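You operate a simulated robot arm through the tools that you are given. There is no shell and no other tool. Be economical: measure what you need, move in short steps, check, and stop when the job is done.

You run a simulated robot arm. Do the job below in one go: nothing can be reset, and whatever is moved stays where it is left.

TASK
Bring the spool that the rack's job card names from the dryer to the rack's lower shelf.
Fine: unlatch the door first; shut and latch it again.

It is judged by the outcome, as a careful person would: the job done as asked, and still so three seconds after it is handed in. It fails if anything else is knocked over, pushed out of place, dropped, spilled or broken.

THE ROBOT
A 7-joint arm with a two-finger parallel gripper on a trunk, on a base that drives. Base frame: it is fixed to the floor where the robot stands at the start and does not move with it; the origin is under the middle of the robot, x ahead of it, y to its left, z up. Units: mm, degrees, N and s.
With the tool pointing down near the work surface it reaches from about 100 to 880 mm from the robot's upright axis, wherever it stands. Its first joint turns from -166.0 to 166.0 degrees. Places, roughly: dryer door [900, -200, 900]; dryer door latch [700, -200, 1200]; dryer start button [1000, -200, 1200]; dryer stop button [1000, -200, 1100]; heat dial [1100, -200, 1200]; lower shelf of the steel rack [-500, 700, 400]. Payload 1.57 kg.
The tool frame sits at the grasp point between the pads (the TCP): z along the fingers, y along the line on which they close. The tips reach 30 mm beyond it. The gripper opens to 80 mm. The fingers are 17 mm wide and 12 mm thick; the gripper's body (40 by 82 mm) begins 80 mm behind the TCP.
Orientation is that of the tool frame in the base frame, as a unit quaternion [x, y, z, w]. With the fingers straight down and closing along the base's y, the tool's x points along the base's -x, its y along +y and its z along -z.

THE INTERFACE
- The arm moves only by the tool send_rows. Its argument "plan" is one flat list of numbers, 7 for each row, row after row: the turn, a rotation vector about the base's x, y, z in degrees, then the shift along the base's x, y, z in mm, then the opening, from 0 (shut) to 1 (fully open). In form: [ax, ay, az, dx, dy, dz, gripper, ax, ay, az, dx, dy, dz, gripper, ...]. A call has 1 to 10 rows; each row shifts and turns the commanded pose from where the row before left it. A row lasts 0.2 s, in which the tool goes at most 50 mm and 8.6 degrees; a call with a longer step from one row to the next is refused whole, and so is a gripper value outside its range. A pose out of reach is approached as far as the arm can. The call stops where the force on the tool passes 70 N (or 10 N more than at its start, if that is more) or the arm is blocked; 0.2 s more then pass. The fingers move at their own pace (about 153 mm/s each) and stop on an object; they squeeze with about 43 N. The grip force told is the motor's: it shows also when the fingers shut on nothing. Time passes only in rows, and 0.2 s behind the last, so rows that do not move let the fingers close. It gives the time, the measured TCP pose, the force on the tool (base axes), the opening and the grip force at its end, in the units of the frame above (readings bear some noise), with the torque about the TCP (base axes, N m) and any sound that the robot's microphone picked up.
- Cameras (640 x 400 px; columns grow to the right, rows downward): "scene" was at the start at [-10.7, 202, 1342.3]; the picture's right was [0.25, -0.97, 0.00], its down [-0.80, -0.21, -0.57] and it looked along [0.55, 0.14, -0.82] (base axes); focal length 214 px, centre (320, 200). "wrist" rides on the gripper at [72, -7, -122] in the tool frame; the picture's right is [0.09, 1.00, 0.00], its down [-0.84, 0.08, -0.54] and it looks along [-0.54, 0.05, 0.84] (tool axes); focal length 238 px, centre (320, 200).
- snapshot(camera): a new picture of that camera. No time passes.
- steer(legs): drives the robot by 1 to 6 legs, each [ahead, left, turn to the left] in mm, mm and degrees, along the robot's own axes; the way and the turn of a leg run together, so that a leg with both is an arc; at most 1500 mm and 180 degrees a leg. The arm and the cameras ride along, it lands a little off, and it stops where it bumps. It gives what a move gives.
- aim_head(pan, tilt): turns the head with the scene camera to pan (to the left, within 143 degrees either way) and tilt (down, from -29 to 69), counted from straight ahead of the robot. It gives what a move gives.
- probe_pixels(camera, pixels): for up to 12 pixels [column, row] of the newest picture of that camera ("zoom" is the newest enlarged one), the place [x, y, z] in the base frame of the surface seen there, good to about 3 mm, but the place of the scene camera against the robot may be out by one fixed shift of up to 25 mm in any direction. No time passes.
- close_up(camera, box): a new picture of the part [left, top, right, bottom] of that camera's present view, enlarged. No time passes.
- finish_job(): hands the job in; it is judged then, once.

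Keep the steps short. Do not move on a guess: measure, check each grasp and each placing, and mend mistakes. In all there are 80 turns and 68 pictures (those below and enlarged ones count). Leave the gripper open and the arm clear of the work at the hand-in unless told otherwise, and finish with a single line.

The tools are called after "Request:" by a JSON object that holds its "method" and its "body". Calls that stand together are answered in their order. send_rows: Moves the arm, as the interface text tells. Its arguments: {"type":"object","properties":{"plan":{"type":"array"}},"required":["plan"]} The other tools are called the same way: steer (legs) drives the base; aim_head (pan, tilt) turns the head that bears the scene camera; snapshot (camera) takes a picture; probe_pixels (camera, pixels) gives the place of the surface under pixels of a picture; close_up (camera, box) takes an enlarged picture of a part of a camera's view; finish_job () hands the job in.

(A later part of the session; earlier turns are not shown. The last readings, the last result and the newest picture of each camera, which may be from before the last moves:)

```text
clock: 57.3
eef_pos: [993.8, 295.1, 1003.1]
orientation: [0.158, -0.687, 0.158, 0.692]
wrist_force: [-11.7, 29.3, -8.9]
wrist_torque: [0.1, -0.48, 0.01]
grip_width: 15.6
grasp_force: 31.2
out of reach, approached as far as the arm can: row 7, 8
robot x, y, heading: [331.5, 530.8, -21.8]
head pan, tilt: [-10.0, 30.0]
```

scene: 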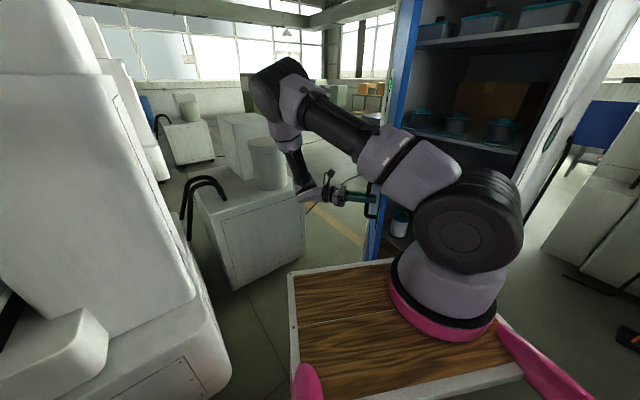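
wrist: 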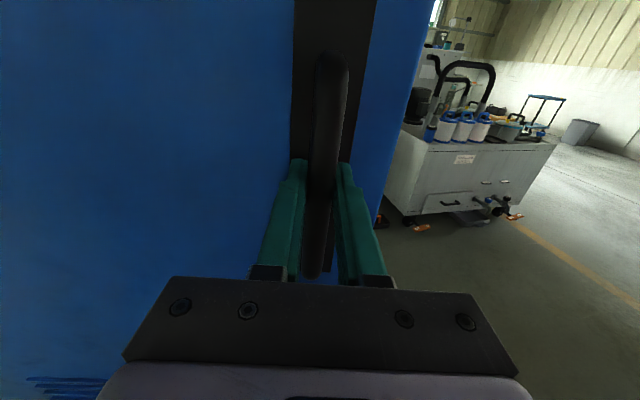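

Door at ~68°, arm at its reach limit. I'll release, then let the base carry the hand back off the handle (world ≈(+55,+30)).

Request:
{"method": "send_rows", "body": {"plan": [0, 0, 0, 0, 0, 0, 1, 0, 0, 0, 0, 0, 0, 1, 0, 0, 0, 0, 0, 0, 1]}}

Request:
{"method": "steer", "body": {"legs": [[42, 52, 0]]}}

Request:
{"method": "snapshot", "body": {"camera": "wrist"}}

Request:
{"method": "snapshot", "body": {"camera": "scene"}}

```text
clock: 58.1
eef_pos: [995.6, 292.7, 1004.4]
orientation: [0.158, -0.686, 0.159, 0.692]
wrist_force: [-0.7, -0.2, 0.5]
wrist_torque: [0.0, 0.0, 0.02]
grip_width: 80.1
grasp_force: 0.0
robot x, y, heading: [327.1, 528.0, -21.5]
head pan, tilt: [-10.0, 30.0]
```

```text
clock: 59.1
eef_pos: [1054.1, 325.5, 1004.7]
orientation: [0.157, -0.687, 0.157, 0.692]
wrist_force: [-0.1, 0.1, -0.6]
wrist_torque: [-0.02, -0.01, 0.0]
grip_width: 79.8
grasp_force: 0.0
robot x, y, heading: [389.6, 564.2, -21.7]
head pan, tilt: [-10.0, 30.0]
```

```text
32 pictures are left
```

wrist: 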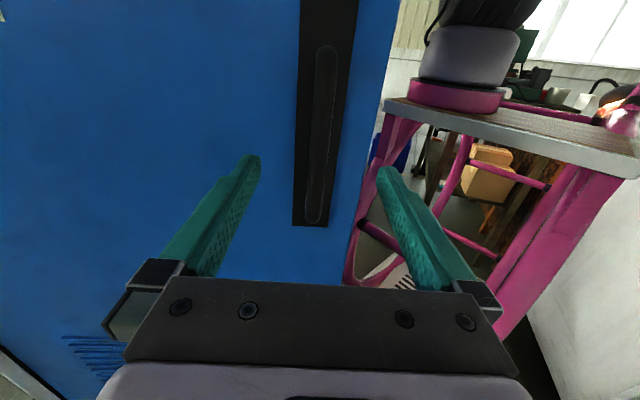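

```text
31 pictures are left
```

scene: 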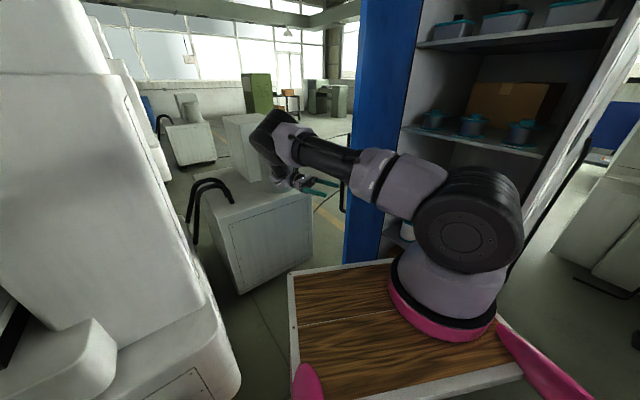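

The hand is free of the handle and the door stays. Now I'll look into the dryer.

Request:
{"method": "aim_head", "body": {"pan": -24, "tilt": 18}}

Request:
{"method": "close_up", "body": {"camera": "scene", "box": [220, 80, 460, 280]}}

```text
clock: 59.9
eef_pos: [1053.7, 324.8, 1004.4]
orientation: [0.156, -0.687, 0.157, 0.692]
wrist_force: [-0.6, 0.5, 0.0]
wrist_torque: [-0.03, -0.01, 0.0]
grip_width: 80.2
grasp_force: 0.0
robot x, y, heading: [386.9, 562.7, -21.4]
head pan, tilt: [-24.0, 18.0]
```

```text
2.00 times, centred on (340, 180) of scene
```

zoom: 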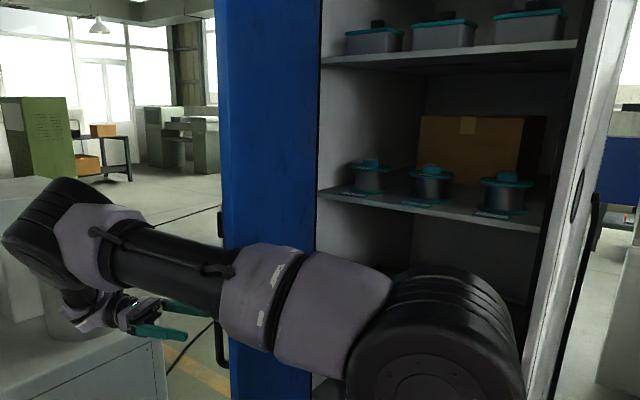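

Three spools on the middle shelf with labels in front. Enlarging and probing.

Request:
{"method": "close_up", "body": {"camera": "scene", "box": [345, 150, 425, 200]}}

Request:
{"method": "probe_pixels", "body": {"camera": "zoom", "pixels": [[60, 160], [265, 200], [510, 240], [80, 90], [330, 115], [560, 150], [150, 300], [400, 330], [560, 340], [400, 20]]}}

```text
8.00 times, centred on (385, 175) of scene
```

zoom: 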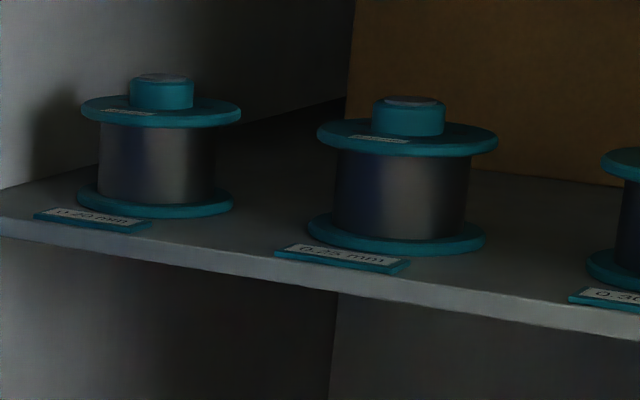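

```text
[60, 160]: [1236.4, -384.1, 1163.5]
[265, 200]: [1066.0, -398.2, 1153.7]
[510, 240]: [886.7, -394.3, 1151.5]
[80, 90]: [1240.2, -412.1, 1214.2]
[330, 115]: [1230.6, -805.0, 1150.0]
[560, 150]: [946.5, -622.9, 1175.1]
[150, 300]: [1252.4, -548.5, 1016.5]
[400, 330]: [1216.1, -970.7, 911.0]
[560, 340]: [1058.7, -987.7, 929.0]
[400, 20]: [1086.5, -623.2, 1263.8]
```

Request:
{"method": "close_up", "body": {"camera": "scene", "box": [405, 155, 455, 195]}}

Request:
{"method": "probe_pixels", "body": {"camera": "zoom", "pixels": [[290, 105], [290, 140], [290, 210], [290, 280], [200, 325], [400, 125], [180, 120]]}}

Request:
{"method": "close_up", "body": {"camera": "scene", "box": [350, 155, 410, 185]}}

```text
10.00 times, centred on (430, 175) of scene
```

zoom: 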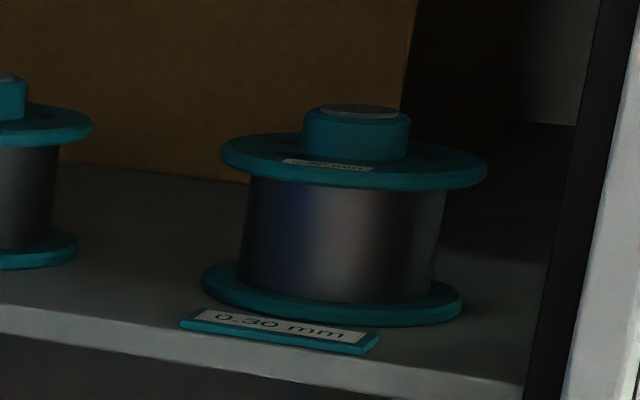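

```text
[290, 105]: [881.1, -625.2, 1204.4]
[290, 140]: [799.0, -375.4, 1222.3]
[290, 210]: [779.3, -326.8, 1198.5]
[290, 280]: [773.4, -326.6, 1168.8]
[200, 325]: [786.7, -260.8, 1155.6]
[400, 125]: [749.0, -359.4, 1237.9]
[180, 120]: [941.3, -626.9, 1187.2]
```

```text
10.67 times, centred on (380, 170) of scene
```

zoom: 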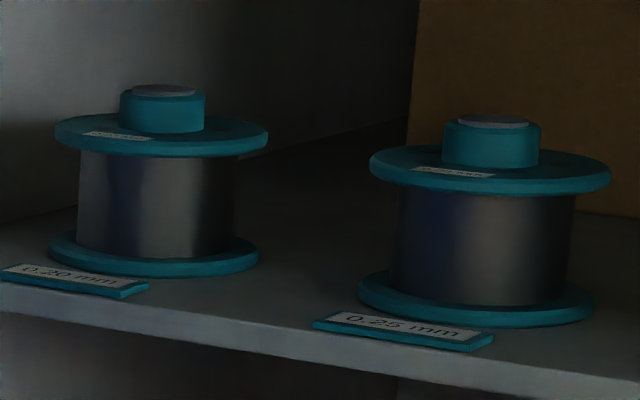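

The rightmost spool's shelf tag reads 0.30 mm; the spools' own labels I'll verify up close. First bring the hand around the door's free edge (~(975,340)): move +y, then -x, while yawing the tool back.

Request:
{"method": "send_rows", "body": {"plan": [0, 0, 6, 5, 32, 0, 1, 0, 0, 8, 0, 32, 0, 1, 0, 0, 8, 0, 32, 0, 1, 0, 0, 8, 0, 32, 10, 1, 0, 0, 6, -30, 10, 20, 1, 0, 0, 6, -40, 0, 20, 1, 0, 0, 6, -40, 0, 20, 1, 0, 0, 6, -40, 0, 20, 1, 0, 0, 6, -40, 0, 20, 1, 0, 0, 6, -40, 0, 20, 1]}}

Request:
{"method": "aim_head", "body": {"pan": 0, "tilt": 25}}

Request:
{"method": "snapshot", "body": {"camera": "scene"}}

```text
clock: 62.1
eef_pos: [834.1, 461.9, 1132.0]
orientation: [0.506, -0.49, 0.509, 0.494]
wrist_force: [0.2, 0.3, 0.1]
wrist_torque: [-0.01, 0.02, -0.06]
grip_width: 80.1
grasp_force: 0.1
robot x, y, heading: [390.2, 565.7, -21.7]
head pan, tilt: [-24.0, 18.0]
```

```text
clock: 63.0
eef_pos: [833.8, 461.7, 1131.9]
orientation: [0.506, -0.491, 0.508, 0.494]
wrist_force: [0.0, -0.6, -0.1]
wrist_torque: [0.01, -0.01, -0.02]
grip_width: 80.0
grasp_force: 0.0
robot x, y, heading: [391.2, 558.1, -21.7]
head pan, tilt: [0.0, 25.0]
```

```text
26 pictures are left
```

scene: 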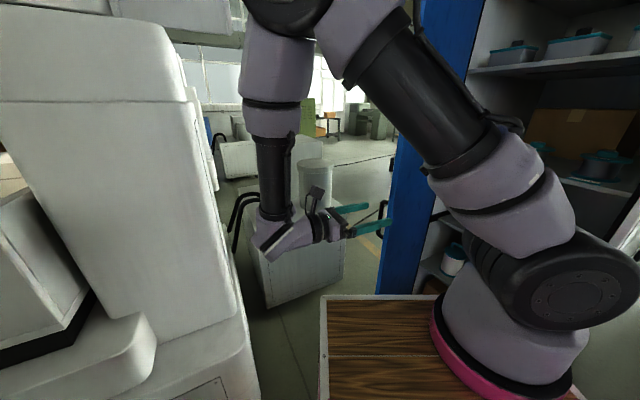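

The hand is clear. A base pose near heading 0 at (150,130) gives the arm the same comfortable side-on posture that worked on the latch. I'll turn +21.7°, then go right, then back.

Request:
{"method": "steer", "body": {"legs": [[0, 0, 21.7], [0, -430, 0], [-240, 0, 0]]}}

```text
clock: 68.1
eef_pos: [596.2, 214.9, 1131.6]
orientation: [0.591, -0.384, 0.594, 0.387]
wrist_force: [-0.5, 0.1, 0.3]
wrist_torque: [0.01, -0.01, 0.02]
grip_width: 80.0
grasp_force: 0.1
robot x, y, heading: [144.9, 136.4, 0.3]
head pan, tilt: [0.0, 25.0]
```

Now I bring the hand square in front of the opening at about (745,-60,1270) and look in with the wrist camera.

Request:
{"method": "send_rows", "body": {"plan": [0, 0, -2.3, 18.6, -34.4, 17.2, 1, 0, 0, -2.3, 18.6, -34.4, 17.2, 1, 0, 0, -2.3, 18.6, -34.4, 17.2, 1, 0, 0, -2.3, 18.6, -34.4, 17.2, 1, 0, 0, -2.3, 18.6, -34.4, 17.2, 1, 0, 0, -2.3, 18.6, -34.4, 17.2, 1, 0, 0, -2.3, 18.6, -34.4, 17.2, 1, 0, 0, -2.3, 18.6, -34.4, 17.2, 1, 0, 0, 0, 0, 0, 0, 1]}}

Request:
{"method": "snapshot", "body": {"camera": "wrist"}}

```text
clock: 70.1
eef_pos: [746.2, -63.9, 1269.6]
orientation: [0.522, -0.474, 0.525, 0.477]
wrist_force: [1.6, -0.1, 0.4]
wrist_torque: [-0.01, -0.02, 0.03]
grip_width: 79.9
grasp_force: 0.1
robot x, y, heading: [147.5, 140.0, 0.4]
head pan, tilt: [0.0, 25.0]
```

```text
25 pictures are left
```

wrist: 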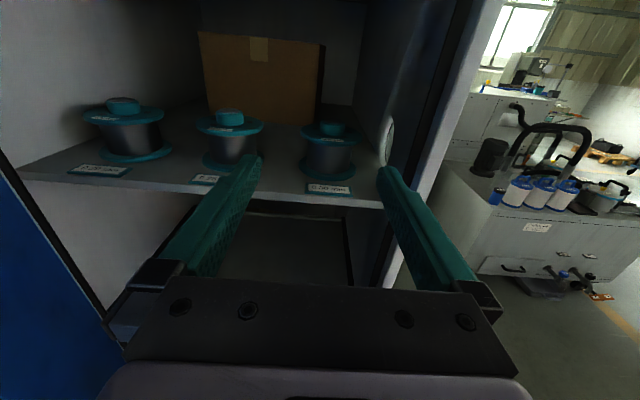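

Great view. I'll enlarge the spools to read their own labels, and probe the target spool.

Request:
{"method": "close_up", "body": {"camera": "wrist", "box": [290, 112, 370, 200]}}

Request:
{"method": "probe_pixels", "body": {"camera": "zoom", "pixels": [[350, 78], [310, 90], [350, 95], [392, 90], [350, 108], [350, 130], [240, 110], [450, 112], [350, 180], [350, 265], [350, 345], [350, 390]]}}

Request:
{"method": "close_up", "body": {"camera": "wrist", "box": [70, 90, 270, 195]}}

```text
4.55 times, centred on (330, 156) of wrist
```

zoom: 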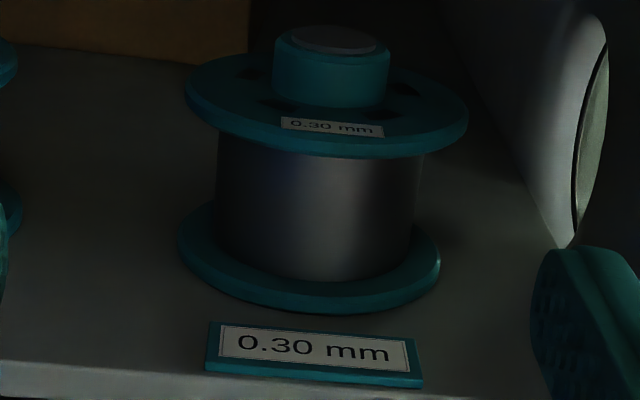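

```text
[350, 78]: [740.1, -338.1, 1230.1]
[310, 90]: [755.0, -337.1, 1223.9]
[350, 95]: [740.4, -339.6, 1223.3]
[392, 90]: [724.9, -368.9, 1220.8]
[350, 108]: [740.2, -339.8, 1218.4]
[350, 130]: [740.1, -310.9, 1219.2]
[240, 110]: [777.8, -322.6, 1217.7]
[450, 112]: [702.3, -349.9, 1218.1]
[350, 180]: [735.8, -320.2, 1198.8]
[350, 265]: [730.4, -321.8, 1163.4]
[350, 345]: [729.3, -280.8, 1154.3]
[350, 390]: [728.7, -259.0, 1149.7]
```

```text
3.20 times, centred on (170, 142) of wrist
```

zoom: 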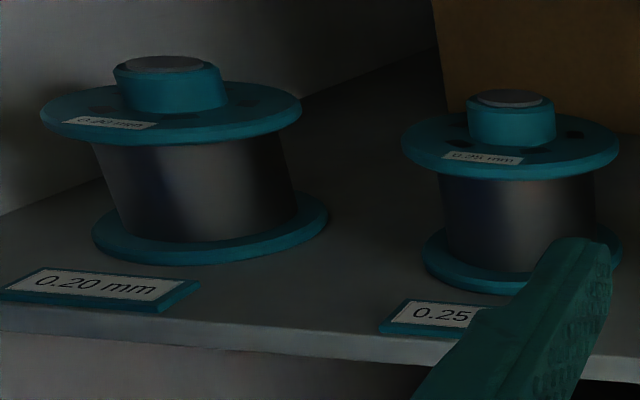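

Confirmed: both its own label and tag read 0.30 mm. Hub: centre ≈(746,-360), Ø≈42, z 1218.5–1238; flange Ø≈102. I'll lower to z≈1233 and advance most of the way, then check.

Request:
{"method": "send_rows", "body": {"plan": [0, 0, 0, 0, -20, -20, 1, 0, 0, 0, 0, -40, -17, 1, 0, 0, 0, 0, -45, 0, 1, 0, 0, 0, 0, -45, 0, 1, 0, 0, 0, 0, -45, 0, 1, 0, 0, 0, 0, -35, 0, 1, 0, 0, 0, 0, 0, 0, 1]}}

Request:
{"method": "snapshot", "body": {"camera": "wrist"}}

```text
clock: 71.7
eef_pos: [742.8, -290.6, 1231.1]
orientation: [0.522, -0.474, 0.524, 0.478]
wrist_force: [-0.2, -0.7, -0.1]
wrist_torque: [-0.03, 0.01, -0.03]
grip_width: 79.9
grasp_force: 0.0
robot x, y, heading: [145.5, 137.4, 0.8]
head pan, tilt: [0.0, 25.0]
```

```text
22 pictures are left
```

wrist: 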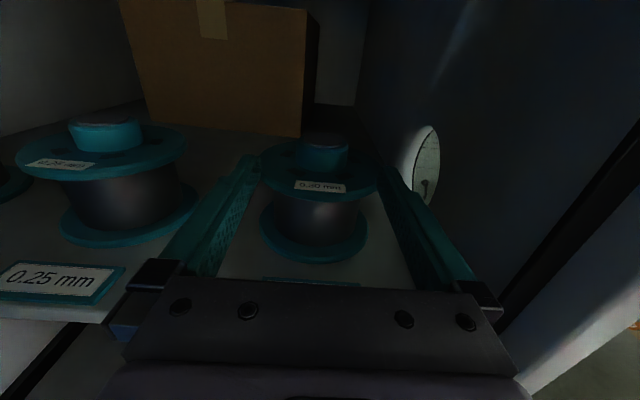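

Request:
{"method": "probe_pixels", "body": {"camera": "wrist", "pixels": [[322, 140], [303, 160], [322, 165], [345, 160], [310, 185], [275, 180], [370, 182], [320, 193], [250, 160], [384, 172]]}}

```text
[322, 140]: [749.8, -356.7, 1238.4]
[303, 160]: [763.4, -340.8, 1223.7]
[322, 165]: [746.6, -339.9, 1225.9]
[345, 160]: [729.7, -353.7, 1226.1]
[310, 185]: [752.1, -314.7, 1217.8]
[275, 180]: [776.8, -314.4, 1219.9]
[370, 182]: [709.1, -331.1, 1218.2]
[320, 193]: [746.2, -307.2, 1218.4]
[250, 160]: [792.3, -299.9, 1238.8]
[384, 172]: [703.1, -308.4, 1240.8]
```

Finger bottoms ride ~4 mm above the flange; hub centre (747,-360). Advance the last 69 mm and close.

Request:
{"method": "send_rows", "body": {"plan": [0, 0, 0, 2, -25, 0.5, 1, 0, 0, 0, 2, -25, 0, 1, 0, 0, 0, 0, -19, 0, 1, 0, 0, 0, 0, 0, 0, 0.6, 0, 0, 0, 0, 0, 0, 0, 0, 0, 0, 0, 0, 0, 0, 0, 0, 0, 0, 0, 0, 0]}}

Request:
{"method": "snapshot", "body": {"camera": "wrist"}}

```text
clock: 73.3
eef_pos: [747.6, -358.8, 1231.5]
orientation: [0.522, -0.473, 0.525, 0.476]
wrist_force: [4.5, -0.7, 1.7]
wrist_torque: [0.08, -0.81, -0.04]
grip_width: 43.2
grasp_force: 43.1
robot x, y, heading: [146.7, 137.9, 0.5]
head pan, tilt: [0.0, 25.0]
```

```text
21 pictures are left
```

wrist: 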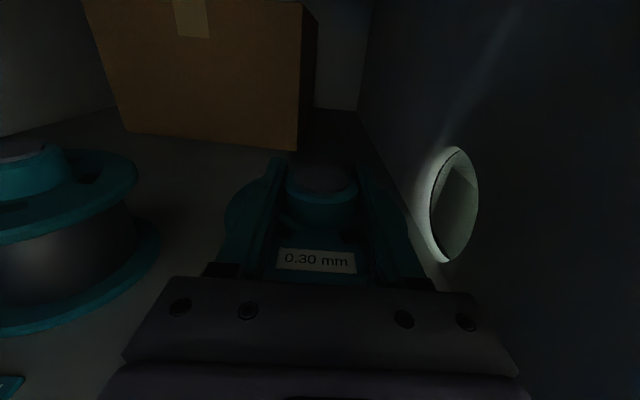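

Gripped on the hub (43.2 mm, 43 N). Lift 40 mm and check the weight.

Request:
{"method": "send_rows", "body": {"plan": [0, 0, 0, 0, 0, 10, 0, 0, 0, 0, 0, 0, 15, 0, 0, 0, 0, 0, 0, 15, 0, 0, 0, 0, 0, 0, 0, 0]}}

```text
clock: 74.3
eef_pos: [747.9, -358.5, 1271.8]
orientation: [0.522, -0.474, 0.524, 0.478]
wrist_force: [-0.1, -0.3, -8.8]
wrist_torque: [0.0, -0.04, -0.01]
grip_width: 43.4
grasp_force: 43.0
robot x, y, heading: [145.4, 138.0, 0.6]
head pan, tilt: [0.0, 25.0]
```

Lifted, ~0.9 kg. Withdraw straight out (+y).

Request:
{"method": "send_rows", "body": {"plan": [0, 0, 0, 0, 30, 0, 0, 0, 0, 0, -3, 40, 0, 0, 0, 0, 0, -3, 42, 0, 0, 0, 0, 0, -3, 42, 0, 0, 0, 0, 0, -3, 42, 0, 0, 0, 0, 0, -3, 42, 0, 0, 0, 0, 0, -3, 42, 0, 0, 0, 0, 0, -3, 42, 0, 0, 0, 0, 0, 0, 30, 0, 0, 0, 0, 0, 0, 0, 0, 0]}}

Request:
{"method": "snapshot", "body": {"camera": "wrist"}}

```text
clock: 76.5
eef_pos: [727.2, -6.9, 1271.9]
orientation: [0.522, -0.474, 0.525, 0.477]
wrist_force: [-0.5, -0.4, -8.8]
wrist_torque: [0.0, 0.01, 0.02]
grip_width: 43.1
grasp_force: 43.2
robot x, y, heading: [145.9, 137.9, 0.5]
head pan, tilt: [0.0, 25.0]
```

```text
20 pictures are left
```

wrist: 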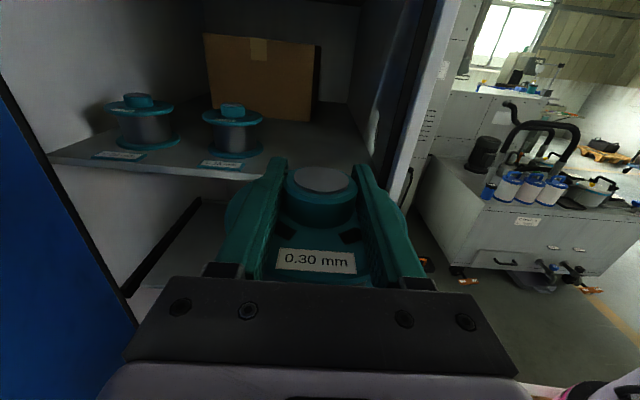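

The spool is out cleanly and the others stand. The lower shelf is at z≈443, so a level tool may not reach that low. I'll measure the arm's shoulder height to plan the placing pitch.

Request:
{"method": "aim_head", "body": {"pan": -25, "tilt": 30}}

Request:
{"method": "snapshot", "body": {"camera": "scene"}}

```text
clock: 77.4
eef_pos: [726.0, -7.6, 1271.2]
orientation: [0.521, -0.474, 0.524, 0.478]
wrist_force: [0.3, -0.7, -9.3]
wrist_torque: [0.06, 0.01, 0.04]
grip_width: 43.4
grasp_force: 43.2
robot x, y, heading: [146.9, 140.7, 0.7]
head pan, tilt: [-25.0, 30.0]
```

```text
19 pictures are left
```

scene: 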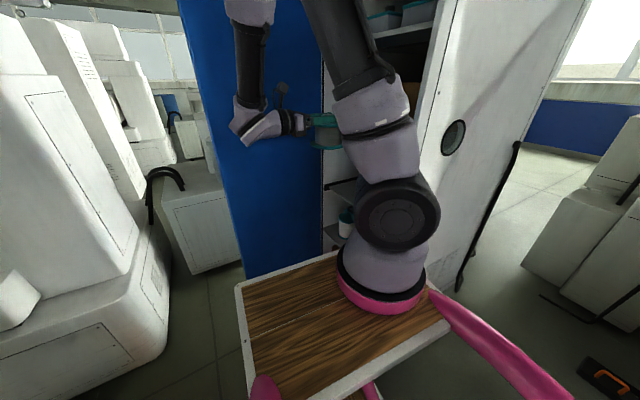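

Request:
{"method": "probe_pixels", "body": {"camera": "scene", "pixels": [[395, 212], [385, 110], [390, 300], [380, 285], [250, 140], [265, 20], [340, 30], [300, 350], [240, 290], [435, 325], [415, 15], [260, 85]]}}

```text
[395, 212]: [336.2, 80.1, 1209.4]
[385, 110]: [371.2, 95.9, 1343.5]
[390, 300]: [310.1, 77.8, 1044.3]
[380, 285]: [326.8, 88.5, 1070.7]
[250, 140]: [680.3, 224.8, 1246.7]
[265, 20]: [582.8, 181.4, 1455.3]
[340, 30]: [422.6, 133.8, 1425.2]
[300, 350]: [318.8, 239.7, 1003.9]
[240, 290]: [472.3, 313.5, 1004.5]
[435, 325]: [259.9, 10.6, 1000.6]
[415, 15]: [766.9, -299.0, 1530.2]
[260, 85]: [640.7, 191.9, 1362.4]
```

Shoulder ≈z 1210, so a level tool won't reach z≈521 well; a 40° pitched grasp will. I'll set the spool back on its dryer spot and regrasp the hub at 40° pitch. Back in first.

Request:
{"method": "send_rows", "body": {"plan": [0, 0, 0, 0, -30, 0, 0, 0, 0, 0, 3, -42, 0, 0, 0, 0, 0, 3, -42, 0, 0, 0, 0, 0, 3, -42, 0, 0, 0, 0, 0, 3, -42, 0, 0, 0, 0, 0, 3, -42, 0, 0, 0, 0, 0, 3, -42, 0, 0, 0, 0, 0, 3, -40, 0, 0, 0, 0, 0, 0, -28, 0, 0, 0, 0, 0, 0, 0, 0, 0]}}

Request:
{"method": "send_rows", "body": {"plan": [0, 0, 0, 0, 0, -15, 0, 0, 0, 0, 0, 0, -15, 0, 0, 0, 0, 0, 0, -7, 0, 0, 0, 0, 0, 0, -3, 0, 0, 0, 0, 0, 0, 0, 0]}}

```text
clock: 79.6
eef_pos: [749.3, -357.7, 1275.6]
orientation: [0.521, -0.473, 0.525, 0.478]
wrist_force: [0.3, 0.9, -7.4]
wrist_torque: [0.01, 0.05, 0.02]
grip_width: 43.3
grasp_force: 42.7
robot x, y, heading: [146.2, 136.1, 0.6]
head pan, tilt: [-25.0, 30.0]
```

```text
clock: 80.8
eef_pos: [748.9, -358.6, 1233.5]
orientation: [0.522, -0.473, 0.525, 0.478]
wrist_force: [0.1, -0.1, -8.4]
wrist_torque: [0.0, -0.02, -0.04]
grip_width: 43.5
grasp_force: 43.2
robot x, y, heading: [146.2, 135.4, 0.6]
head pan, tilt: [-25.0, 30.0]
```

Still carrying full weight; lower another 3 mm.

Request:
{"method": "send_rows", "body": {"plan": [0, 0, 0, 0, 0, -1.5, 0, 0, 0, 0, 0, 0, -1.5, 0, 0, 0, 0, 0, 0, 0, 0]}}

```text
clock: 81.6
eef_pos: [748.9, -358.4, 1232.5]
orientation: [0.521, -0.473, 0.526, 0.477]
wrist_force: [3.4, -1.1, 10.6]
wrist_torque: [0.77, 0.19, -0.14]
grip_width: 43.5
grasp_force: 43.2
robot x, y, heading: [148.0, 137.4, 0.7]
head pan, tilt: [-25.0, 30.0]
```

Down on the shelf. Release, back off 110 mm and pitch the tool 40°.

Request:
{"method": "send_rows", "body": {"plan": [0, 0, 0, 0, 0, 1, 0.7, 0, 0, 0, 0, 0, 0, 1, 0, 0, 0, -3, 35, 0, 1, 0, 0, 0, -3, 38, 0, 1, 7.97, 0.72, 0, -3, 35, 10, 1, 7.97, 0.72, 0, 0, 10, 10, 1, 7.97, 0.72, 0, 0, 10, 10, 1, 7.97, 0.72, 0, 0, 0, 10, 1, 7.97, 0.72, 0, 0, 0, 10, 1, 0, 0, 0, 0, 0, 0, 1]}}

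Request:
{"method": "snapshot", "body": {"camera": "wrist"}}

```text
clock: 83.8
eef_pos: [738.4, -229.8, 1282.7]
orientation: [0.669, -0.61, 0.315, 0.284]
wrist_force: [0.3, -0.3, 0.0]
wrist_torque: [0.01, 0.01, 0.0]
grip_width: 80.0
grasp_force: 0.2
robot x, y, heading: [146.6, 134.7, 0.5]
head pan, tilt: [-25.0, 30.0]
```

```text
18 pictures are left
```

wrist: 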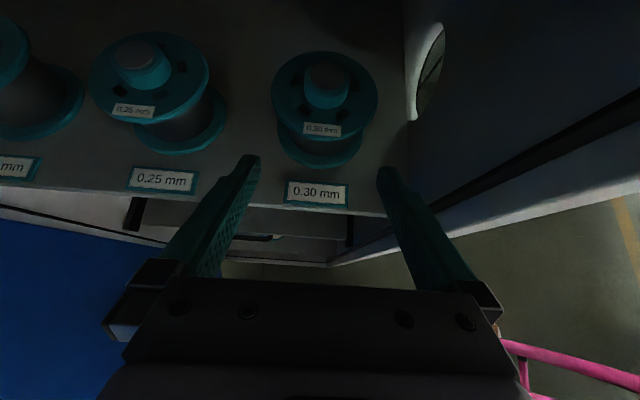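

Request:
{"method": "probe_pixels", "body": {"camera": "wrist", "pixels": [[325, 78], [307, 85], [346, 85], [326, 65], [326, 100], [280, 90], [372, 90], [325, 127], [316, 190]]}}

```text
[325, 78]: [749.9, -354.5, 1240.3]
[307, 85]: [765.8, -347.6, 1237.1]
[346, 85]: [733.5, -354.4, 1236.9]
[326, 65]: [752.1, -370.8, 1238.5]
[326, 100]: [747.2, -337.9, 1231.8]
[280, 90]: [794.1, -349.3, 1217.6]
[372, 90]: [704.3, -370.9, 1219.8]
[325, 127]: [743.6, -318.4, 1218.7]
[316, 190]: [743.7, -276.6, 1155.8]
```

Hub centre ≈(749,-359), top 1238. Move level over it, then descend along the tool axis to TCP (748,-345,1247), and close.

Request:
{"method": "send_rows", "body": {"plan": [0, 0, 0, 3, -40, -2, 1, 0, 0, 0, 3, -37, -1.7, 1, 0, 0, 0, 1.5, -20, -16, 1, 0, 0, 0, 1.5, -18, -16, 1, 0, 0, 0, 0, 0, 0, 1]}}

Request:
{"method": "snapshot", "body": {"camera": "wrist"}}

```text
clock: 85.0
eef_pos: [748.8, -343.4, 1247.5]
orientation: [0.669, -0.609, 0.316, 0.286]
wrist_force: [-0.2, -0.2, 0.4]
wrist_torque: [0.01, 0.03, -0.05]
grip_width: 79.8
grasp_force: 0.1
robot x, y, heading: [148.1, 137.2, 0.7]
head pan, tilt: [-25.0, 30.0]
```

```text
17 pictures are left
```

wrist: 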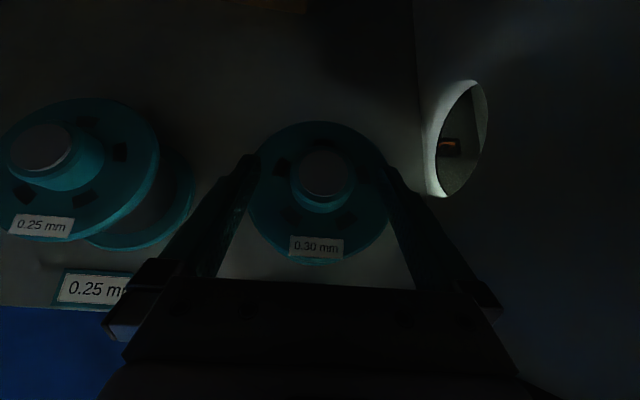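

Well placed around the hub. Close, then lift 40 mm.

Request:
{"method": "send_rows", "body": {"plan": [0, 0, 0, 0, 0, 0, 0.6, 0, 0, 0, 0, 0, 0, 0, 0, 0, 0, 0, 0, 0, 0, 0, 0, 0, 0, 0, 0, 0, 0, 0, 0, 0, 0, 10, 0, 0, 0, 0, 0, 0, 15, 0, 0, 0, 0, 0, 0, 15, 0, 0, 0, 0, 0, 0, 0, 0]}}

Request:
{"method": "snapshot", "body": {"camera": "wrist"}}

```text
clock: 86.8
eef_pos: [749.7, -344.0, 1284.6]
orientation: [0.669, -0.609, 0.315, 0.286]
wrist_force: [0.5, 0.7, -8.9]
wrist_torque: [0.16, 0.02, 0.01]
grip_width: 43.1
grasp_force: 43.2
robot x, y, heading: [145.4, 139.5, 0.5]
head pan, tilt: [-25.0, 30.0]
```

```text
16 pictures are left
```

wrist: 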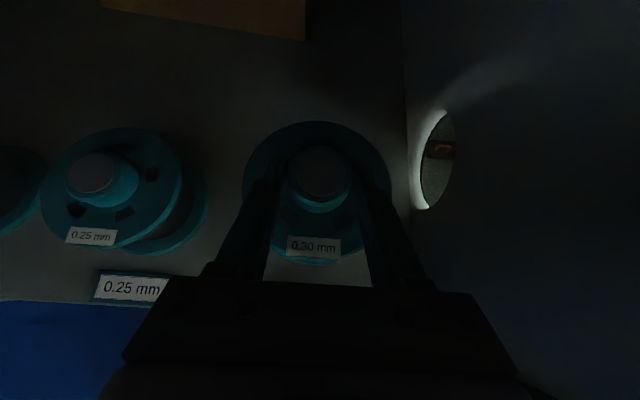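

Held well. Withdraw with a rise to z≈1345.

Request:
{"method": "send_rows", "body": {"plan": [0, 0, 0, 0, 25, 0, 0, 0, 0, 0, -3, 42, 0, 0, 0, 0, 0, -3, 42, 0, 0, 0, 0, 0, -3, 42, 0, 0, 0, 0, 0, -3, 42, 0, 0, 0, 0, 0, -3, 42, 0, 0, 0, 0, 0, -3, 42, 10, 0, 0, 0, 0, -3, 38, 20, 0, 0, 0, 0, -3, 30, 30, 0, 0, 0, 0, 0, 0, 0, 0]}}

Request:
{"method": "steer", "body": {"legs": [[104, -38, 0], [0, 0, 90]]}}

```text
clock: 89.0
eef_pos: [723.4, -0.6, 1346.0]
orientation: [0.669, -0.609, 0.315, 0.286]
wrist_force: [0.7, -0.9, -8.6]
wrist_torque: [0.13, -0.01, -0.01]
grip_width: 43.2
grasp_force: 42.7
robot x, y, heading: [143.3, 140.4, 0.5]
head pan, tilt: [-25.0, 30.0]
```

```text
clock: 94.0
eef_pos: [392.8, 676.3, 1345.4]
orientation: [0.904, 0.04, 0.426, -0.02]
wrist_force: [1.2, -0.1, -8.5]
wrist_torque: [-0.04, 0.14, 0.03]
grip_width: 43.3
grasp_force: 43.3
robot x, y, heading: [252.7, 103.9, 90.3]
head pan, tilt: [-25.0, 30.0]
```

Halfway and fine. Turn the other 90°, then move towards the rack front.

Request:
{"method": "steer", "body": {"legs": [[0, 0, 90], [206, 55, 0]]}}

Request:
{"method": "aim_head", "body": {"pan": -45, "tilt": 50}}

Request:
{"method": "snapshot", "body": {"camera": "scene"}}

Request:
{"method": "snapshot", "body": {"camera": "wrist"}}

```text
clock: 99.5
eef_pos: [-532.3, 179.9, 1345.7]
orientation: [0.607, 0.671, 0.285, -0.317]
wrist_force: [0.4, 0.5, -8.1]
wrist_torque: [-0.13, 0.0, 0.05]
grip_width: 43.3
grasp_force: 42.5
robot x, y, heading: [44.8, 42.7, -178.8]
head pan, tilt: [-25.0, 30.0]
```

```text
clock: 100.4
eef_pos: [-532.2, 179.5, 1346.0]
orientation: [0.607, 0.671, 0.285, -0.317]
wrist_force: [-0.5, 0.5, -8.3]
wrist_torque: [-0.12, 0.02, 0.0]
grip_width: 43.3
grasp_force: 42.8
robot x, y, heading: [44.6, 42.6, -179.1]
head pan, tilt: [-45.0, 50.0]
```

```text
15 pictures are left
```

scene: 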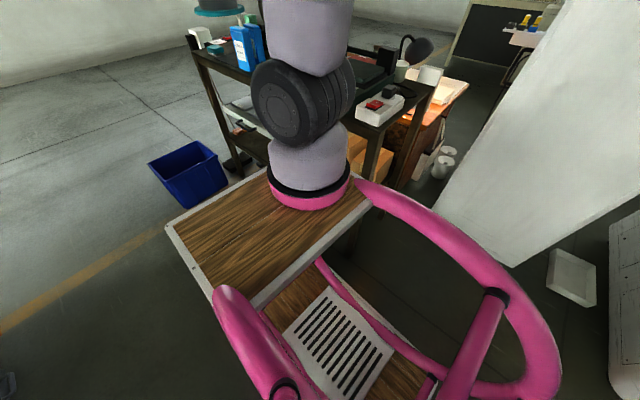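

```text
14 pictures are left
```

wrist: 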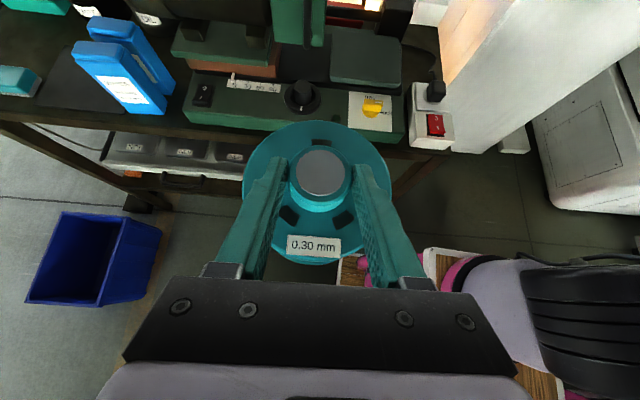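

The spool hangs upright in front of the rack. I'll probe the tray, top edge and lower-shelf parts seen in the wrist view.

Request:
{"method": "probe_pixels", "body": {"camera": "wrist", "pixels": [[187, 182], [108, 165], [225, 172], [238, 180], [210, 130], [60, 125], [225, 200], [200, 197], [170, 195], [410, 170], [425, 170], [400, 140]]}}

```text
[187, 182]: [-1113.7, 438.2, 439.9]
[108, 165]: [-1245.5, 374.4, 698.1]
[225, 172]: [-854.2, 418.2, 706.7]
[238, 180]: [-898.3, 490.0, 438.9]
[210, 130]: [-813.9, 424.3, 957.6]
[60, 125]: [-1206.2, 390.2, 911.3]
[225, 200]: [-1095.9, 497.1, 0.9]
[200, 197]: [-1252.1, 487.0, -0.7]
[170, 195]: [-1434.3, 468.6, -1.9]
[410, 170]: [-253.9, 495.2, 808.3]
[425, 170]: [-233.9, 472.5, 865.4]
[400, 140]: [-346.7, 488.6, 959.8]
```

Tray ends at x≈-840; at x≈-550 the rack front edge is y≈447, lower shelf z≈440. I'll descend in front of the rack in steps.

Request:
{"method": "send_rows", "body": {"plan": [0, 0, 0, -4, 10, -45, 0, 0, 0, 0, -4, 10, -45, 0, 0, 0, 0, -4, 10, -45, 0, 0, 0, 0, -4, 10, -45, 0, 0, 0, 0, -4, 10, -45, 0, 0, 0, 0, -4, 10, -45, 0, 0, 0, 0, -4, 10, -45, 0, 0, 0, 0, 0, 10, -45, 0, 0, 0, 0, 0, 10, -45, 0, 0, 0, 0, 0, 10, -45, 0]}}

```text
clock: 102.6
eef_pos: [-558.5, 280.4, 896.0]
orientation: [0.607, 0.671, 0.285, -0.317]
wrist_force: [-0.2, 0.7, -7.0]
wrist_torque: [-0.14, 0.05, 0.05]
grip_width: 43.2
grasp_force: 42.9
robot x, y, heading: [44.4, 42.7, -179.0]
head pan, tilt: [-45.0, 50.0]
```

Request:
{"method": "send_rows", "body": {"plan": [0, 0, 0, 0, 0, -45, 0, 0, 0, 0, 0, 0, -45, 0, 0, 0, 0, 0, 0, -45, 0, 0, 0, 0, 0, 0, -45, 0, 0, 0, 0, 0, 0, -45, 0, 0, 0, 0, 0, 0, -40, 0, 0, 0, 0, 0, 0, -40, 0, 0, 0, 0, 0, 0, 0, 0]}}

Request:
{"method": "snapshot", "body": {"camera": "wrist"}}

```text
clock: 104.4
eef_pos: [-561.7, 279.9, 591.2]
orientation: [0.607, 0.671, 0.284, -0.317]
wrist_force: [0.7, 0.0, -8.7]
wrist_torque: [-0.16, -0.01, -0.01]
grip_width: 43.2
grasp_force: 43.0
robot x, y, heading: [41.7, 46.2, -178.8]
head pan, tilt: [-45.0, 50.0]
```

```text
13 pictures are left
```

wrist: 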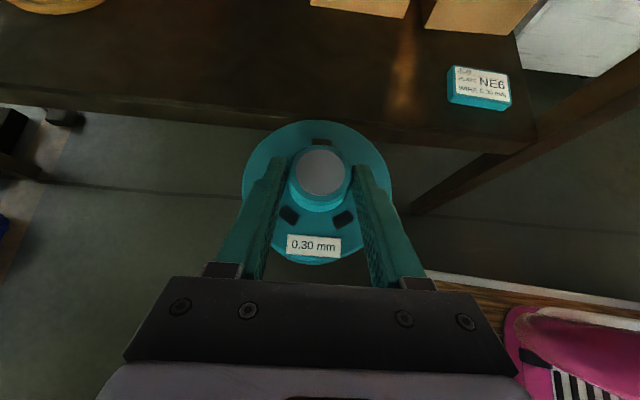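

The lower shelf is visible. Measuring its surface, edge and the items at the back.

Request:
{"method": "probe_pixels", "body": {"camera": "wrist", "pixels": [[310, 110], [310, 80], [310, 50], [200, 90], [380, 60], [330, 20], [470, 20], [360, 8], [60, 5], [450, 130], [300, 120], [450, 95]]}}

```text
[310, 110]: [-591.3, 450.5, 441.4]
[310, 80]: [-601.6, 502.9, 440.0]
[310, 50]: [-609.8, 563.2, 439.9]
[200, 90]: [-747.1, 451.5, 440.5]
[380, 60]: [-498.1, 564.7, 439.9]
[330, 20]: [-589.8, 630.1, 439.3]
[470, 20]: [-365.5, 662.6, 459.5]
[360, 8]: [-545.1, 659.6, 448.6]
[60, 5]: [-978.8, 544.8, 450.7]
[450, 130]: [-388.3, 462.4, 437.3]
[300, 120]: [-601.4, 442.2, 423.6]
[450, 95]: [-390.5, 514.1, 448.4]
```

Free shelf from y 445 to ~650. Move in to spool centre y≈550 (TCP 536), then descend towards TCP z≈534.

Request:
{"method": "send_rows", "body": {"plan": [0, 0, 0, -1, 40, 0, 0, 0, 0, 0, -1, 43, 0, 0, 0, 0, 0, -1, 43, 0, 0, 0, 0, 0, -1, 43, -5, 0, 0, 0, 0, -1, 43, -5, 0, 0, 0, 0, 0, 43, -10, 0, 0, 0, 0, 0, 0, -18, 0, 0, 0, 0, 0, 0, -12, 0, 0, 0, 0, 0, 0, 0, 0]}}

Request:
{"method": "snapshot", "body": {"camera": "wrist"}}

```text
clock: 106.4
eef_pos: [-565.2, 536.0, 541.1]
orientation: [0.607, 0.671, 0.285, -0.317]
wrist_force: [0.2, -0.5, -8.4]
wrist_torque: [-0.16, 0.0, 0.02]
grip_width: 43.3
grasp_force: 42.5
robot x, y, heading: [46.4, 41.2, -178.9]
head pan, tilt: [-45.0, 50.0]
```

```text
12 pictures are left
```

wrist: 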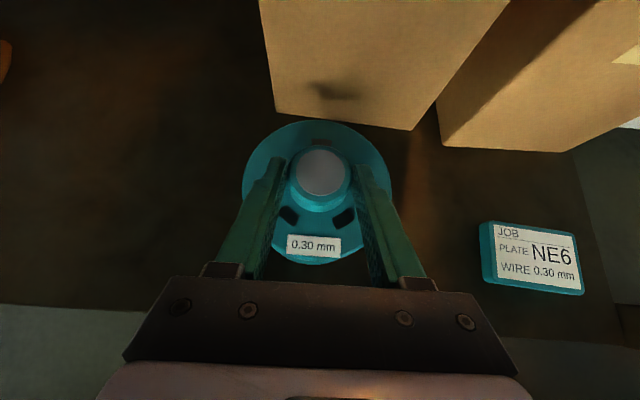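

Clear of the carton. Lower gently.

Request:
{"method": "send_rows", "body": {"plan": [0, 0, 0, 0, 0, -3, 0, 0, 0, 0, 0, 0, -2, 0, 0, 0, 0, 0, 0, 0, 0]}}

Request:
{"method": "send_rows", "body": {"plan": [0, 0, 0, 0, 0, -1.5, 0, 0, 0, 0, 0, 0, 0, 0]}}

```text
clock: 107.2
eef_pos: [-564.8, 536.3, 538.2]
orientation: [0.606, 0.671, 0.284, -0.319]
wrist_force: [-2.6, -0.3, 16.7]
wrist_torque: [-0.58, -0.66, 0.01]
grip_width: 43.3
grasp_force: 42.8
robot x, y, heading: [45.1, 45.6, -179.3]
head pan, tilt: [-45.0, 50.0]
```

```text
clock: 107.8
eef_pos: [-564.7, 536.9, 537.8]
orientation: [0.607, 0.67, 0.285, -0.319]
wrist_force: [-4.3, -5.3, 34.8]
wrist_torque: [0.63, -0.24, 0.08]
grip_width: 43.6
grasp_force: 43.1
robot x, y, heading: [45.3, 43.2, -178.9]
head pan, tilt: [-45.0, 50.0]
```

On the shelf. Relieve 2.5 mm, open, and back off along the tool axis.

Request:
{"method": "send_rows", "body": {"plan": [0, 0, 0, 0, 0, 2.5, 0, 0, 0, 0, 0, 0, 0, 0.7, 0, 0, 0, 0, 0, 0, 1, 0, 0, 0, 1, -15, 13, 1, 0, 0, 0, 2, -25, 21, 1, 0, 0, 0, 2, -38, 5, 1, 0, 0, 0, 2, -40, 0, 1, 0, 0, 0, 2, -42, 0, 1, 0, 0, 0, 2, -42, 0, 1, 0, 0, 0, 2, -42, 0, 1]}}

Request:
{"method": "snapshot", "body": {"camera": "wrist"}}

```text
clock: 110.0
eef_pos: [-551.1, 292.7, 578.7]
orientation: [0.608, 0.67, 0.285, -0.316]
wrist_force: [-0.2, -0.8, -0.5]
wrist_torque: [-0.03, 0.03, -0.01]
grip_width: 80.1
grasp_force: 0.0
robot x, y, heading: [43.3, 44.4, -178.9]
head pan, tilt: [-45.0, 50.0]
```

```text
11 pictures are left
```

wrist: 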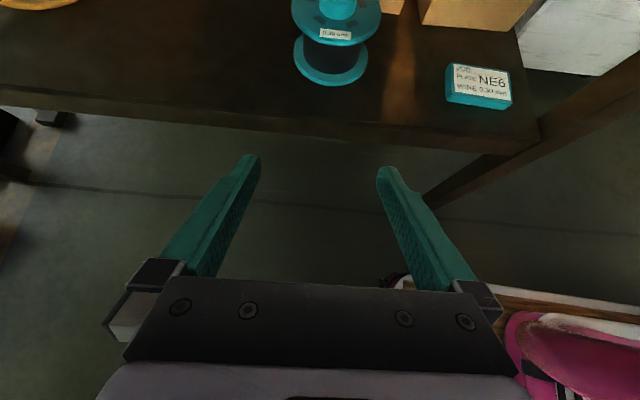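

The spool stands on the lower shelf. Raise the arm, then level the tool and tuck it for driving back.

Request:
{"method": "send_rows", "body": {"plan": [0, 0, 0, 1, -10, 45, 1, 0, 0, 0, 1, -10, 45, 1, 0, 0, 0, 1, -10, 45, 1, 0, 0, 0, 1, -10, 45, 1, 0, 0, 0, 1, -10, 45, 1, 0, 0, 0, 1, -10, 45, 1, 0, 0, 0, 1, -10, 45, 1, 0, 0, 0, 1, -10, 45, 1, 0, 0, 0, 1, -10, 45, 1, 0, 0, 0, 1, -10, 45, 1]}}

Request:
{"method": "send_rows", "body": {"plan": [7.95, 0.7, 0, 15, -20, 25, 1, 7.95, 0.7, 0, 15, -20, 25, 1, 7.95, 0.7, 0, 15, -20, 25, 1, 7.95, 0.7, 0, 15, -20, 20, 1, 7.95, 0.7, 0, 15, -20, 20, 1, 0, 0, 7.3, 25, -35, 0, 1, 0, 0, 7.3, 25, -35, 0, 1, 0, 0, 7.3, 25, -35, 0, 1, 0, 0, 0, 0, 0, 0, 1]}}

```text
clock: 112.2
eef_pos: [-543.1, 190.9, 1031.3]
orientation: [0.607, 0.671, 0.285, -0.316]
wrist_force: [-0.1, -0.3, -0.5]
wrist_torque: [0.02, 0.01, -0.05]
grip_width: 80.1
grasp_force: 0.1
robot x, y, heading: [45.7, 46.7, -179.0]
head pan, tilt: [-45.0, 50.0]
```

```text
clock: 114.2
eef_pos: [-391.3, -19.2, 1139.6]
orientation: [-0.363, -0.605, -0.369, 0.606]
wrist_force: [0.7, -0.2, -1.0]
wrist_torque: [0.04, -0.01, 0.0]
grip_width: 79.9
grasp_force: 0.1
robot x, y, heading: [44.9, 40.7, -178.8]
head pan, tilt: [-45.0, 50.0]
```

Drive back along the reversed path: right of the rack, turn 180° through +y, then to (390,564,-21.7°).

Request:
{"method": "steer", "body": {"legs": [[-207, -58, 0], [0, 0, -90], [0, 0, -90]]}}

Request:
{"method": "steer", "body": {"legs": [[138, 0, 0], [0, 460, 0], [0, 0, -22]]}}

```text
clock: 123.4
eef_pos: [687.2, 186.8, 1138.8]
orientation: [0.612, -0.35, 0.613, 0.356]
wrist_force: [-0.6, 0.0, -0.5]
wrist_torque: [0.02, 0.01, -0.01]
grip_width: 79.9
grasp_force: 0.1
robot x, y, heading: [254.4, 105.4, 3.7]
head pan, tilt: [-45.0, 50.0]
```

```text
clock: 128.2
eef_pos: [795.0, 477.9, 1139.1]
orientation: [0.532, -0.463, 0.532, 0.469]
wrist_force: [0.0, -0.8, 0.0]
wrist_torque: [-0.03, 0.01, 0.03]
grip_width: 79.8
grasp_force: 0.0
robot x, y, heading: [363.6, 563.9, -19.1]
head pan, tilt: [-45.0, 50.0]
```

Small base adjustment, then the first part of the way round the door edge.

Request:
{"method": "steer", "body": {"legs": [[25, 9, -2.6]]}}

Request:
{"method": "send_rows", "body": {"plan": [0, 0, -6, 42, 3, -20, 1, 0, 0, -6, 42, 0, -20, 1, 0, 0, -6, 42, 0, -20, 1, 0, 0, -7, 42, 0, -20, 1, 0, 0, -7, 42, 0, -20, 1, 0, 0, -7, 40, 0, -20, 1, 0, 0, 0, 0, 0, 0, 1]}}

Request:
{"method": "snapshot", "body": {"camera": "wrist"}}

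```text
clock: 129.0
eef_pos: [816.8, 458.3, 1138.3]
orientation: [0.521, -0.475, 0.521, 0.481]
wrist_force: [-0.2, 0.4, 0.6]
wrist_torque: [0.0, 0.04, -0.03]
grip_width: 80.1
grasp_force: 0.0
robot x, y, heading: [393.4, 569.3, -21.7]
head pan, tilt: [-45.0, 50.0]
```

```text
clock: 130.6
eef_pos: [1066.8, 459.1, 1019.4]
orientation: [0.332, -0.622, 0.33, 0.627]
wrist_force: [-0.4, 0.2, -1.1]
wrist_torque: [-0.02, -0.03, -0.03]
grip_width: 80.1
grasp_force: 0.1
robot x, y, heading: [386.3, 567.6, -21.4]
head pan, tilt: [-45.0, 50.0]
```

```text
10 pictures are left
```

wrist: 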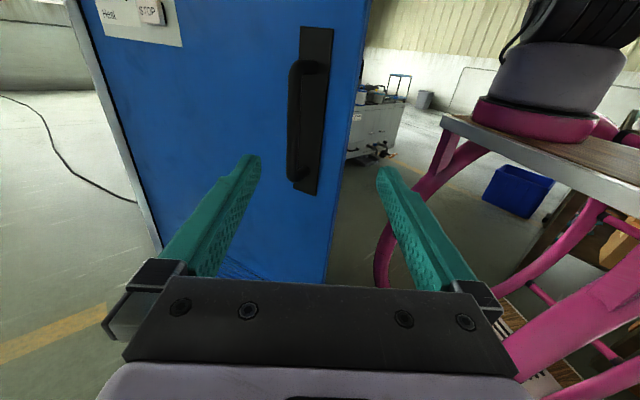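

The handle is in view; measure it.

Request:
{"method": "probe_pixels", "body": {"camera": "wrist", "pixels": [[296, 90], [296, 120], [294, 150], [330, 120], [355, 60], [313, 110], [200, 100]]}}

```text
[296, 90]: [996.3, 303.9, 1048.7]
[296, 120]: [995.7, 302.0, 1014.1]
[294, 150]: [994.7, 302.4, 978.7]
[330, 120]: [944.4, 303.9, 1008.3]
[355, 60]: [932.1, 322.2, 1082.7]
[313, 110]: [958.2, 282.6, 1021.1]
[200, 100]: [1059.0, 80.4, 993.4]
```

Handle front at (995.5,303), z≈1014. Swing to the pre-grasp (1053,333), squared to the door.

Request:
{"method": "send_rows", "body": {"plan": [0, 0, -7.2, -4, -32, -5, 1, 0, 0, -7.2, -4, -32, -5, 1, 0, 0, -7.2, -3, -31, -4, 1, 0, 0, -7.2, -3, -31, 0, 1, 0, 0, 0, 0, 0, 0, 1]}}

Request:
{"method": "snapshot", "body": {"camera": "wrist"}}

Request:
{"method": "probe_pixels", "body": {"camera": "wrist", "pixels": [[325, 110], [325, 150]]}}

```text
clock: 131.8
eef_pos: [1051.3, 333.7, 1004.6]
orientation: [0.167, -0.685, 0.164, 0.69]
wrist_force: [-0.8, -0.3, 0.7]
wrist_torque: [0.04, -0.01, 0.04]
grip_width: 80.1
grasp_force: 0.0
robot x, y, heading: [391.9, 568.6, -21.4]
head pan, tilt: [-45.0, 50.0]
```

```text
9 pictures are left
```

wrist: 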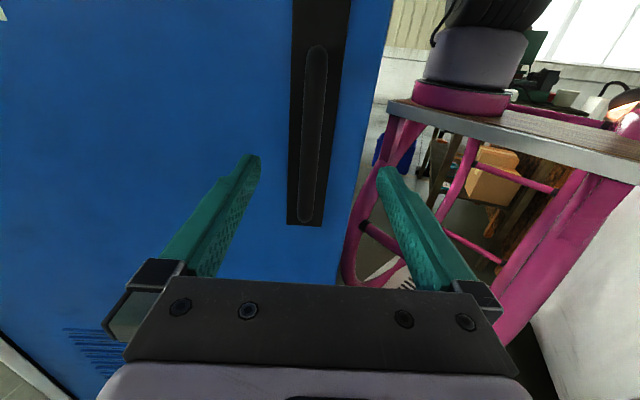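

```text
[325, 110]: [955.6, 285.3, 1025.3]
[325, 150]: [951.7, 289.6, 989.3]
```

Matches the pose just after release. Let the base carry the hand onto the handle.

Request:
{"method": "steer", "body": {"legs": [[-37, -57, 0]]}}

Request:
{"method": "snapshot", "body": {"camera": "wrist"}}

```text
clock: 132.8
eef_pos: [996.5, 294.7, 1005.6]
orientation: [0.168, -0.685, 0.165, 0.69]
wrist_force: [-1.3, -0.2, 0.7]
wrist_torque: [0.03, -0.01, 0.04]
grip_width: 80.0
grasp_force: 0.0
robot x, y, heading: [335.4, 530.5, -21.6]
head pan, tilt: [-45.0, 50.0]
```

```text
8 pictures are left
```

wrist: 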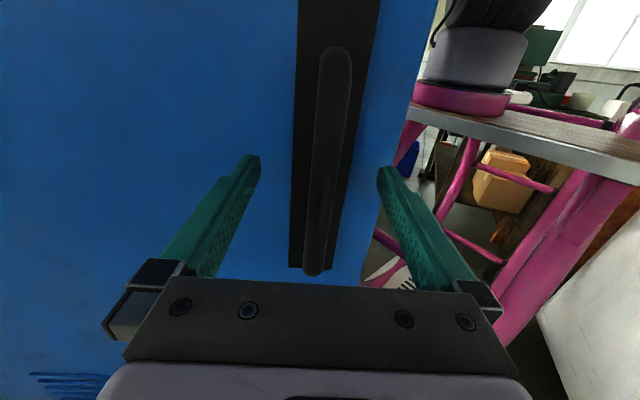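

Straddled. Close, then swing back the first 18°.

Request:
{"method": "send_rows", "body": {"plan": [0, 0, 0, 0, 0, 0, 0, 0, 0, 0, 0, 0, 0, 0, 0, 0, 0, 0, 0, 0, 0, 0, 0, 3, -24.8, -10.8, 0, 0, 0, 0, 3, -24.1, -12, 0, 0, 0, 0, 3, -23.4, -13.3, 0, 0, 0, 0, 3, -22.8, -14.4, 0, 0, 0, 0, 3, -21.9, -15.7, 0, 0, 0, 0, 3, -21.1, -16.8, 0, 0, 0, 0, 0, 0, 0, 0, 0]}}

```text
clock: 135.0
eef_pos: [858.2, 210.9, 1006.2]
orientation: [0.271, -0.651, 0.271, 0.655]
wrist_force: [-5.5, 6.5, 23.3]
wrist_torque: [-0.28, -0.14, -0.02]
grip_width: 15.7
grasp_force: 31.6
robot x, y, heading: [334.9, 528.4, -21.5]
head pan, tilt: [-45.0, 50.0]
```

Request:
{"method": "send_rows", "body": {"plan": [0, 0, 3, -20.1, -17.8, 0, 0, 0, 0, 3, -19.2, -18.9, 0, 0, 0, 0, 3, -18.2, -19.8, 0, 0, 0, 0, 3, -17.1, -20.7, 0, 0, 0, 0, 3, -16, -21.7, 0, 0, 0, 0, 3, -14.8, -22.4, 0, 0, 0, 0, 3, -13.7, -23.2, 0, 0, 0, 0, 3, -12.5, -23.9, 0, 0, 0, 0, 3, -11.2, -24.6, 0, 0, 0, 0, 0, 0, 0, 0, 0]}}

```text
clock: 137.2
eef_pos: [718.0, 19.8, 1003.2]
orientation: [0.421, -0.568, 0.416, 0.572]
wrist_force: [30.6, -11.9, -15.0]
wrist_torque: [0.66, -0.46, 0.1]
grip_width: 16.0
grasp_force: 31.5
robot x, y, heading: [332.9, 527.4, -21.6]
head pan, tilt: [-45.0, 50.0]
```

Request:
{"method": "send_rows", "body": {"plan": [0, 0, 3, -6, -26, 0, 0, 0, 0, 3, -8.5, -25.5, 0, 0, 0, 0, 3, -7.2, -26, 0, 0, 0, 0, 3, -5.9, -26.2, 0, 0, 0, 0, 3, -4.4, -26.6, 0, 0, 0, 0, 3, -3, -26.7, 0, 0, 0, 0, 3, -1.7, -26.9, 0, 0, 0, 0, 0, 0, 0, 0, 0]}}

```text
clock: 139.0
eef_pos: [675.2, -165.3, 1005.6]
orientation: [0.513, -0.483, 0.515, 0.489]
wrist_force: [-1.9, -2.0, 23.4]
wrist_torque: [-0.12, -0.52, 0.02]
grip_width: 16.1
grasp_force: 31.4
robot x, y, heading: [335.9, 530.4, -21.6]
head pan, tilt: [-45.0, 50.0]
```

Nearly shut: 21 mm to go. Push home gently.

Request:
{"method": "send_rows", "body": {"plan": [0, 0, 1.5, 0, -10, 0, 0, 0, 0, 1, 0, -8, 0, 0, 0, 0, 0, 0, -4, 0, 0, 0, 0, 0, 0, -3, 0, 0, 0, 0, 0, 0, 0, 0, 0]}}

```text
clock: 140.2
eef_pos: [677.1, -185.4, 1001.9]
orientation: [0.521, -0.473, 0.523, 0.482]
wrist_force: [-43.0, -1.4, -4.9]
wrist_torque: [0.11, -0.26, -0.18]
grip_width: 15.9
grasp_force: 31.3
out of reach, approached as far as the arm can: row 3
robot x, y, heading: [332.2, 534.2, -21.7]
head pan, tilt: [-45.0, 50.0]
```

Release, back off, and check the door plane.

Request:
{"method": "send_rows", "body": {"plan": [0, 0, 0, 0, 0, 0, 1, 0, 0, 0, 0, 0, 0, 1, 0, 0, 0, -2, 30, 0, 1, 0, 0, 0, -3, 40, 0, 1, 0, 0, 0, -3, 40, 0, 1, 0, 0, 0, 0, 40, 0, 1, 0, 0, 0, 0, 0, 0, 1]}}

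Request:
{"method": "snapshot", "body": {"camera": "wrist"}}

Request:
{"method": "probe_pixels", "body": {"camera": "wrist", "pixels": [[390, 60], [370, 150], [300, 150], [200, 100], [60, 150], [405, 60], [395, 150], [330, 60]]}}

```text
clock: 141.8
eef_pos: [684.6, -49.4, 989.9]
orientation: [0.524, -0.471, 0.525, 0.478]
wrist_force: [-0.4, 0.2, 0.2]
wrist_torque: [-0.01, -0.01, -0.04]
grip_width: 79.8
grasp_force: 0.2
out of reach, approached as far as the arm can: row 6
robot x, y, heading: [333.0, 529.5, -21.4]
head pan, tilt: [-45.0, 50.0]
```

```text
7 pictures are left
```

wrist: 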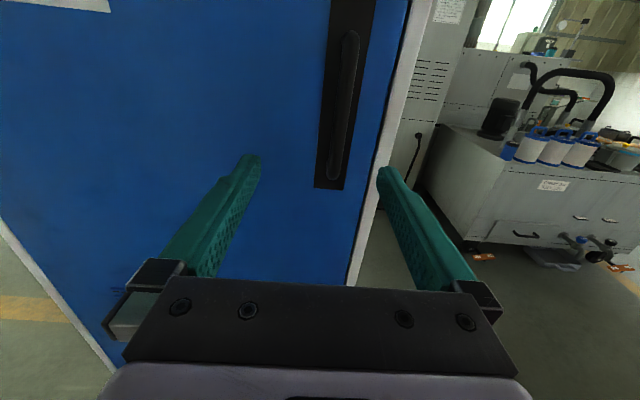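

```text
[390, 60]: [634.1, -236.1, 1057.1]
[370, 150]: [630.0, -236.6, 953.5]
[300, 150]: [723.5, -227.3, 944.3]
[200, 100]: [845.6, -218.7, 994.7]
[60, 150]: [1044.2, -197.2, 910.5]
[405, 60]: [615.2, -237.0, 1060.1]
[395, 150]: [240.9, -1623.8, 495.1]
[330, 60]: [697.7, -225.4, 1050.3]
```

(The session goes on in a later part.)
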